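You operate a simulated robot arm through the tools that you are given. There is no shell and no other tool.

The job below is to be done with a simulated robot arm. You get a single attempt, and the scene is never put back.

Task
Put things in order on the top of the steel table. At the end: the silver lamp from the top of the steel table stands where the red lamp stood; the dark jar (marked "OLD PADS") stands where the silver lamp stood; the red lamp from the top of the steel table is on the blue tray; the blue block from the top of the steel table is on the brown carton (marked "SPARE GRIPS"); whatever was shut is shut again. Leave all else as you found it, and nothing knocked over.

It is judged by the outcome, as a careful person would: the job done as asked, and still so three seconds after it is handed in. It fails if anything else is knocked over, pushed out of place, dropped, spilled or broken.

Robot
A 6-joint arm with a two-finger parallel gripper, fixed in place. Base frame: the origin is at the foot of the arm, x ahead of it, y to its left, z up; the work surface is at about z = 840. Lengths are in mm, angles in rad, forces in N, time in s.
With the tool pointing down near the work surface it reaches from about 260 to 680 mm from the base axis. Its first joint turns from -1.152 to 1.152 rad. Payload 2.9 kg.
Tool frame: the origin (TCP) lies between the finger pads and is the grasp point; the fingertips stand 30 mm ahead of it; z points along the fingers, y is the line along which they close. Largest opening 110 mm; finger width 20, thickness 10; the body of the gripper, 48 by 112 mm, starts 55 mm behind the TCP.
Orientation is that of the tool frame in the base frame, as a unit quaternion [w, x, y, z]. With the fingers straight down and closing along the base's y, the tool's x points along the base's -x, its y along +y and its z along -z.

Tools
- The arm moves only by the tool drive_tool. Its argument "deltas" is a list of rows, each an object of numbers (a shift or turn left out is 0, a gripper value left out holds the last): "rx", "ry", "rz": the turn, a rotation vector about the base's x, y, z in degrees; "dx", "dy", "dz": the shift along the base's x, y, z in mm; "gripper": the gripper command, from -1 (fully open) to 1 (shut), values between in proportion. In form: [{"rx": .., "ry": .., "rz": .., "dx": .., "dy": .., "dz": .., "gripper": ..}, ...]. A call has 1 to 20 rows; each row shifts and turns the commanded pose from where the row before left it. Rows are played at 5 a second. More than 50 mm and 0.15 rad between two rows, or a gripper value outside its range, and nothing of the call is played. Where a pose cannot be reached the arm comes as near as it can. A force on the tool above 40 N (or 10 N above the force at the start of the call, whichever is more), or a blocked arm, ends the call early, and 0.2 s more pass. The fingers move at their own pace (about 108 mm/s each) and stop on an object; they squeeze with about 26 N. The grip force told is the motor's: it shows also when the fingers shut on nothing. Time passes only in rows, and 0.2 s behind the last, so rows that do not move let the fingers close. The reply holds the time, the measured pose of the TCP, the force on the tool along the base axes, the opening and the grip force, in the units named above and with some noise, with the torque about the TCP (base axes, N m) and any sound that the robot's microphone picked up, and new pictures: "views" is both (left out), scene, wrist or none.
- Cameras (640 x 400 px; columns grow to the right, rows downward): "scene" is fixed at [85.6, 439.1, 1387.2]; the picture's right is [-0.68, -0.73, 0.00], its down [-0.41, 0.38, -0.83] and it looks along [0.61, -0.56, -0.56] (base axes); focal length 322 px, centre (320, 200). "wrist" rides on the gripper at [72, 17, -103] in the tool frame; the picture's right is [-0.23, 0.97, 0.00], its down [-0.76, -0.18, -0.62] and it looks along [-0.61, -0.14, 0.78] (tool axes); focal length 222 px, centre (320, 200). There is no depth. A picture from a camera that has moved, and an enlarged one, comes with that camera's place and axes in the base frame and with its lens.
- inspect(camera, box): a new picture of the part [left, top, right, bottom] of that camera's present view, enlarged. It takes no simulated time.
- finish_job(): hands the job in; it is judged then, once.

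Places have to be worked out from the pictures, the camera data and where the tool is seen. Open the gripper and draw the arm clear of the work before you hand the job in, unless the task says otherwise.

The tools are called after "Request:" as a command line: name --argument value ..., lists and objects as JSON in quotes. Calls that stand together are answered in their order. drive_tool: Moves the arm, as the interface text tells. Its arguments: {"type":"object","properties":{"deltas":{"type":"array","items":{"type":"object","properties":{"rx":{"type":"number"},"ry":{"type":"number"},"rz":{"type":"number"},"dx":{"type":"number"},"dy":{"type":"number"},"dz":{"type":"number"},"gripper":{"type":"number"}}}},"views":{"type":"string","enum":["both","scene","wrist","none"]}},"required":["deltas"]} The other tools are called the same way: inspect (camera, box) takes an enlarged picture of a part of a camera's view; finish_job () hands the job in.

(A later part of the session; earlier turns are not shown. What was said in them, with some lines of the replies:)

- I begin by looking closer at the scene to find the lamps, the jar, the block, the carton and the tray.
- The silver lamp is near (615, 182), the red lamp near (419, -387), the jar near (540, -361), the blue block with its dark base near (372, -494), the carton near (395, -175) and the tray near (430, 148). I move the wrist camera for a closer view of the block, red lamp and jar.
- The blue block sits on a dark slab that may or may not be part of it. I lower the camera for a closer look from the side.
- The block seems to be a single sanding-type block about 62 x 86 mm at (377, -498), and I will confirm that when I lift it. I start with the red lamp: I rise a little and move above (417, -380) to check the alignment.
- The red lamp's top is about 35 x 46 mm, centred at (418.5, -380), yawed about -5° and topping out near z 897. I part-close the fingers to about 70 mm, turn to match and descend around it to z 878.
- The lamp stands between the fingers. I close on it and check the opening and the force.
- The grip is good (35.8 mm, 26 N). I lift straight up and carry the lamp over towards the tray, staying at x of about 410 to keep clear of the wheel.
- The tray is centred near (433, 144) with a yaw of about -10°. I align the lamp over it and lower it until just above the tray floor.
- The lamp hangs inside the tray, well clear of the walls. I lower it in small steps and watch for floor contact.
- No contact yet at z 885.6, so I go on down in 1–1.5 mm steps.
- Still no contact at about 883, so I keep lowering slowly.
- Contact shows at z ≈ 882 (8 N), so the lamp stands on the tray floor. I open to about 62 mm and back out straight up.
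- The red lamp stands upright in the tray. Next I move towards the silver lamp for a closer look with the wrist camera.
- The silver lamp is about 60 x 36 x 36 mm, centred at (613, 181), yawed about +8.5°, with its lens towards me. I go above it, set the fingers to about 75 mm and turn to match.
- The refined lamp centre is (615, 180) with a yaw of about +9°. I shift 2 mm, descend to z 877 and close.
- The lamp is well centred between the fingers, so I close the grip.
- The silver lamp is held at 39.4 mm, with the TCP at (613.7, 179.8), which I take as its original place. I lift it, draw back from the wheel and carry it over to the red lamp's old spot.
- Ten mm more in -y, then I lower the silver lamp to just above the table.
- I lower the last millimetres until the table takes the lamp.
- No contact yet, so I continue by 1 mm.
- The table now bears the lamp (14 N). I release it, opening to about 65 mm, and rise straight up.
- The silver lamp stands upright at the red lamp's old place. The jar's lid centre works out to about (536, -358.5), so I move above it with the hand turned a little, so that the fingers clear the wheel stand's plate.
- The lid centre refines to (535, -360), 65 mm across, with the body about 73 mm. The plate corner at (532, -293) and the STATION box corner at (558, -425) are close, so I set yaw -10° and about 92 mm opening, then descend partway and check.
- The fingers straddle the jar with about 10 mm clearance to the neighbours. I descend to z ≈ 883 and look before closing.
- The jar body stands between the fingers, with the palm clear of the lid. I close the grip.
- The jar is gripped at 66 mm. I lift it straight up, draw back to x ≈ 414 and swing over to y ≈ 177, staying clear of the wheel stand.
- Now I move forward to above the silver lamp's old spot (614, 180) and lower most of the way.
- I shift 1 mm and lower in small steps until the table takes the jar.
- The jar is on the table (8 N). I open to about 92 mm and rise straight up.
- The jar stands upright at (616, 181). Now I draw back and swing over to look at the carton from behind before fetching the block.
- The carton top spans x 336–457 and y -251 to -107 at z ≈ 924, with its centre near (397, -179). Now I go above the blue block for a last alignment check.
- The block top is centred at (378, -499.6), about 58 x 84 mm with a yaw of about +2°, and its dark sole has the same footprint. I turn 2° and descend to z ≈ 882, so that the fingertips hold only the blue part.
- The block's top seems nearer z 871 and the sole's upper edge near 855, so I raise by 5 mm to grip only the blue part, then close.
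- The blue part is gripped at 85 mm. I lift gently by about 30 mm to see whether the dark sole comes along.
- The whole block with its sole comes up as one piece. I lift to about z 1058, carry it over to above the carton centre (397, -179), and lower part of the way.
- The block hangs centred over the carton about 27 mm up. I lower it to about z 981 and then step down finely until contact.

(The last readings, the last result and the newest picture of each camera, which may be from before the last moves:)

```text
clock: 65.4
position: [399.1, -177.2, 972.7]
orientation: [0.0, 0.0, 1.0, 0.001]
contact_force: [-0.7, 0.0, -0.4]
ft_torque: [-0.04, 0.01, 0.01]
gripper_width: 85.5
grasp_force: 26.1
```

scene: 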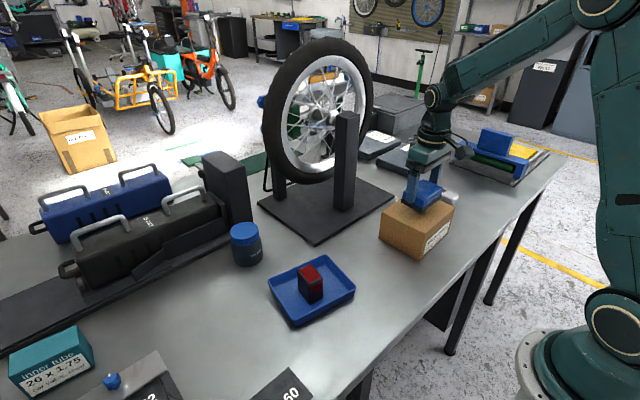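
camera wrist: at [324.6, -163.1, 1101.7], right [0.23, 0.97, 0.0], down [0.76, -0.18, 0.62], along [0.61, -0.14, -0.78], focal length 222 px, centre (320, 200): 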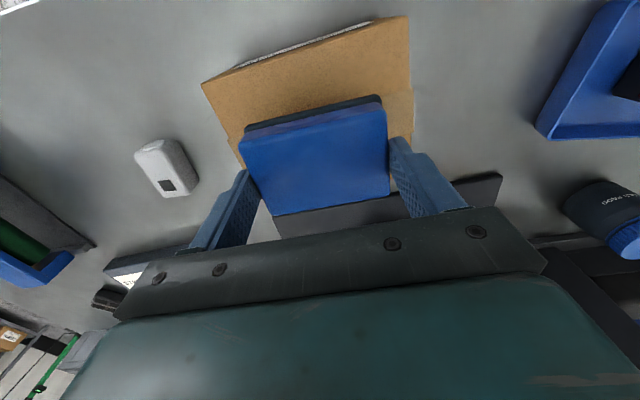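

Still free at about z 973, so I take a closer look at the remaining gap and then continue.

Request:
inspect --camera "scene" --box '[370, 170, 470, 235]'

Request:
drive_tool --deltas '[{"dz": -1}, {}]' --views "none"

Request:
drive_tool --deltas '[{"dz": -1}, {}]' --views "none"

```text
6.15 times, centred on (420, 202) of scene
camera zoom: at [85.6, 439.1, 1387.2], right [-0.68, -0.73, 0.0], down [-0.41, 0.38, -0.83], along [0.61, -0.56, -0.56], focal length 1984 px, centre (-295, 185)
```

zoom: 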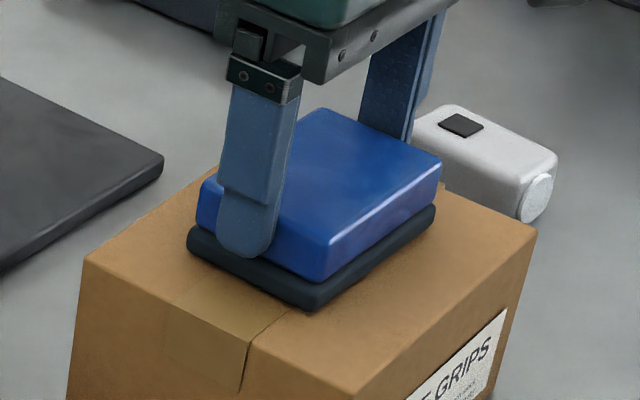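

```text
clock: 66.0
position: [398.5, -177.8, 974.1]
orientation: [0.0, 0.0, 1.0, -0.001]
contact_force: [0.4, 0.1, -0.9]
ft_torque: [0.01, -0.02, 0.0]
gripper_width: 85.3
grasp_force: 26.1
```

```text
clock: 66.6
position: [399.3, -178.0, 971.3]
orientation: [0.0, 0.0, 1.0, 0.0]
contact_force: [-1.3, -0.4, 7.0]
ft_torque: [0.18, 0.27, 0.0]
gripper_width: 85.3
grasp_force: 26.1
```

Contact shows 7 N at z 971, so the block rests on the carton. I open the fingers and rise straight up.

Request:
drive_tool --deltas '[{"gripper": -0.95}, {}, {}, {"dz": 15}, {"dz": 35}, {"dz": 45}, {"dz": 45}, {}]' --views "both"

Request:
inspect --camera "scene" --box '[350, 140, 490, 270]'

```text
clock: 68.4
position: [398.6, -177.6, 1112.3]
orientation: [0.0, 0.0, 1.0, 0.0]
contact_force: [-0.2, 0.2, 0.5]
ft_torque: [-0.01, -0.01, -0.01]
gripper_width: 107.2
grasp_force: 0.0
camera wrist: at [326.5, -161.0, 1215.7], right [0.23, 0.97, 0.0], down [0.76, -0.18, 0.62], along [0.61, -0.14, -0.78], focal length 222 px, centre (320, 200)
```

scene: 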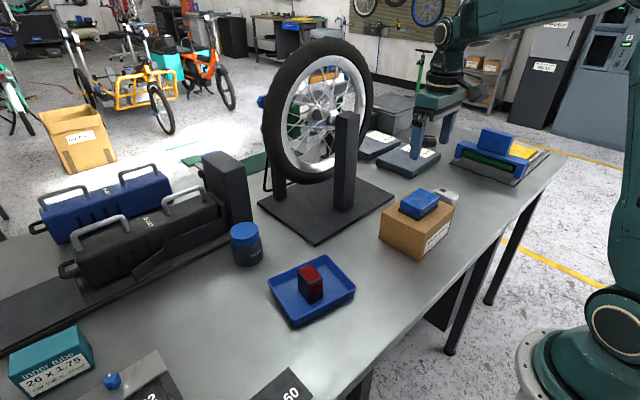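
wrist: 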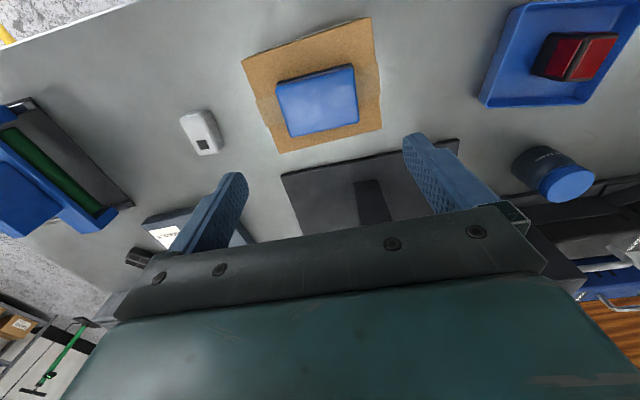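

```text
3.08 times, centred on (420, 205) of scene
camera zoom: at [85.6, 439.1, 1387.2], right [-0.68, -0.73, 0.0], down [-0.41, 0.38, -0.83], along [0.61, -0.56, -0.56], focal length 992 px, centre (12, 185)
```

zoom: 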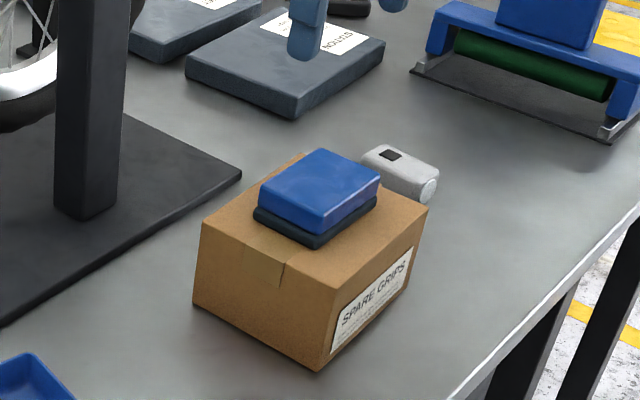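

Everything is in place. I open fully, draw the arm back to about the start pose and take a final look at the whole table.

Request:
drive_tool --deltas '[{"dz": 40, "gripper": -1}, {"dx": -8, "dy": -40, "dz": 12}, {"dx": -7, "dy": -40}, {"dy": -21}, {}, {}]' --views "both"

Request:
inspect --camera "scene" --box '[200, 190, 400, 340]'

Request:
inspect --camera "scene" --box '[360, 100, 560, 265]'

```text
clock: 69.8
position: [383.2, -279.5, 1163.5]
orientation: [0.0, -0.001, 1.0, 0.0]
contact_force: [0.2, 0.7, 0.3]
ft_torque: [-0.01, 0.04, 0.01]
gripper_width: 110.1
grasp_force: 0.1
camera wrist: at [310.3, -262.4, 1267.6], right [0.23, 0.97, 0.0], down [0.76, -0.18, 0.62], along [0.61, -0.14, -0.78], focal length 222 px, centre (320, 200)
```

scene: 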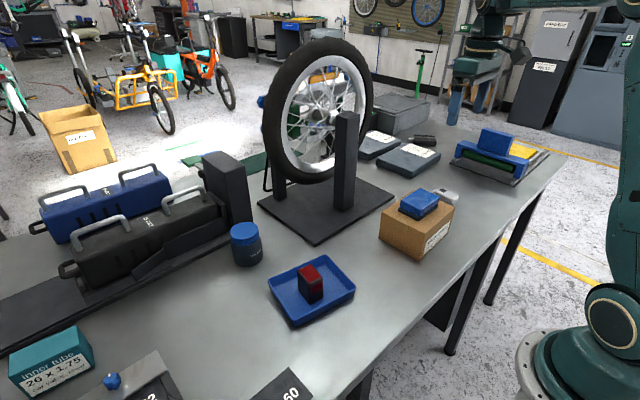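
wrist: 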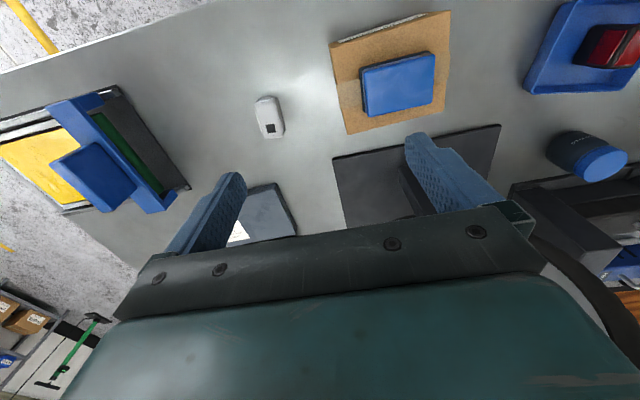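

```text
2.67 times, centred on (300, 265) of scene
camera zoom: at [85.6, 439.1, 1387.2], right [-0.68, -0.73, 0.0], down [-0.41, 0.38, -0.83], along [0.61, -0.56, -0.56], focal length 860 px, centre (373, 27)
```

zoom: 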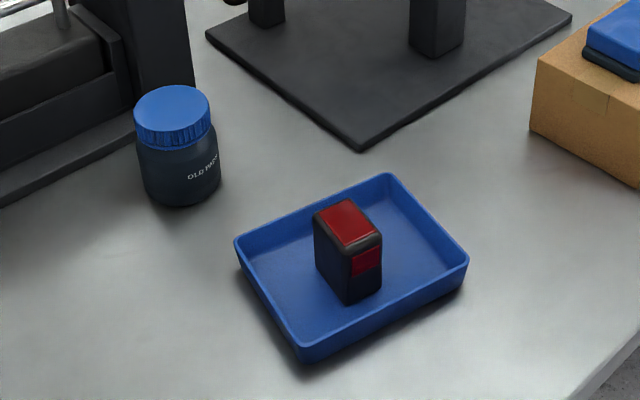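

```text
2.42 times, centred on (460, 182) of scene
camera zoom: at [85.6, 439.1, 1387.2], right [-0.68, -0.73, 0.0], down [-0.41, 0.38, -0.83], along [0.61, -0.56, -0.56], focal length 782 px, centre (-19, 242)
```

zoom: 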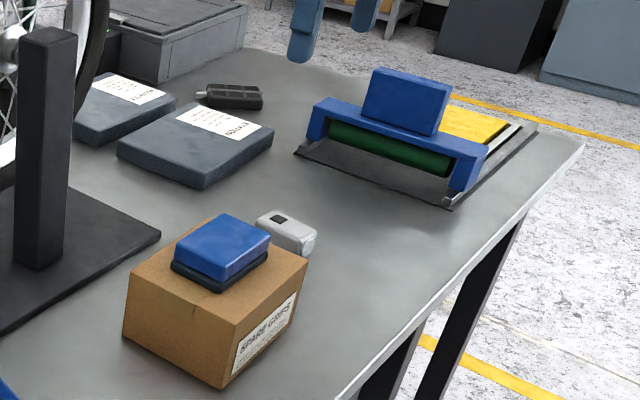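

The pictures show the red lamp upright on the tray, the silver lamp at the red lamp's spot, the jar at the silver lamp's spot and the block on the carton. All else looks unchanged, the gripper is open and the arm is clear, so I hand the job in.

Request:
finish_job

```text
The job is handed in.
```

The table is set as you asked, and I have handed the job in. In the last pictures everything stood upright and nothing else looked moved.

- **Silver lamp:** it stands where the red lamp stood, turned slightly to match the red lamp's angle.
- **Dark jar ("OLD PADS"):** it stands where the silver lamp stood, within about 3 mm by my measure. I gripped it by the body, so its lid stayed shut.
- **Red lamp:** it stands upright on the floor of the blue tray.
- **Blue block:** it sits near the middle of the "SPARE GRIPS" carton. It has a dark sole that came up with it as one piece, so I moved the two together. I took this to be the block you meant, because the other blue block in view rests on the roller press.

I opened nothing, so there was nothing to shut again. The gripper is open and the arm is back at about its start pose.
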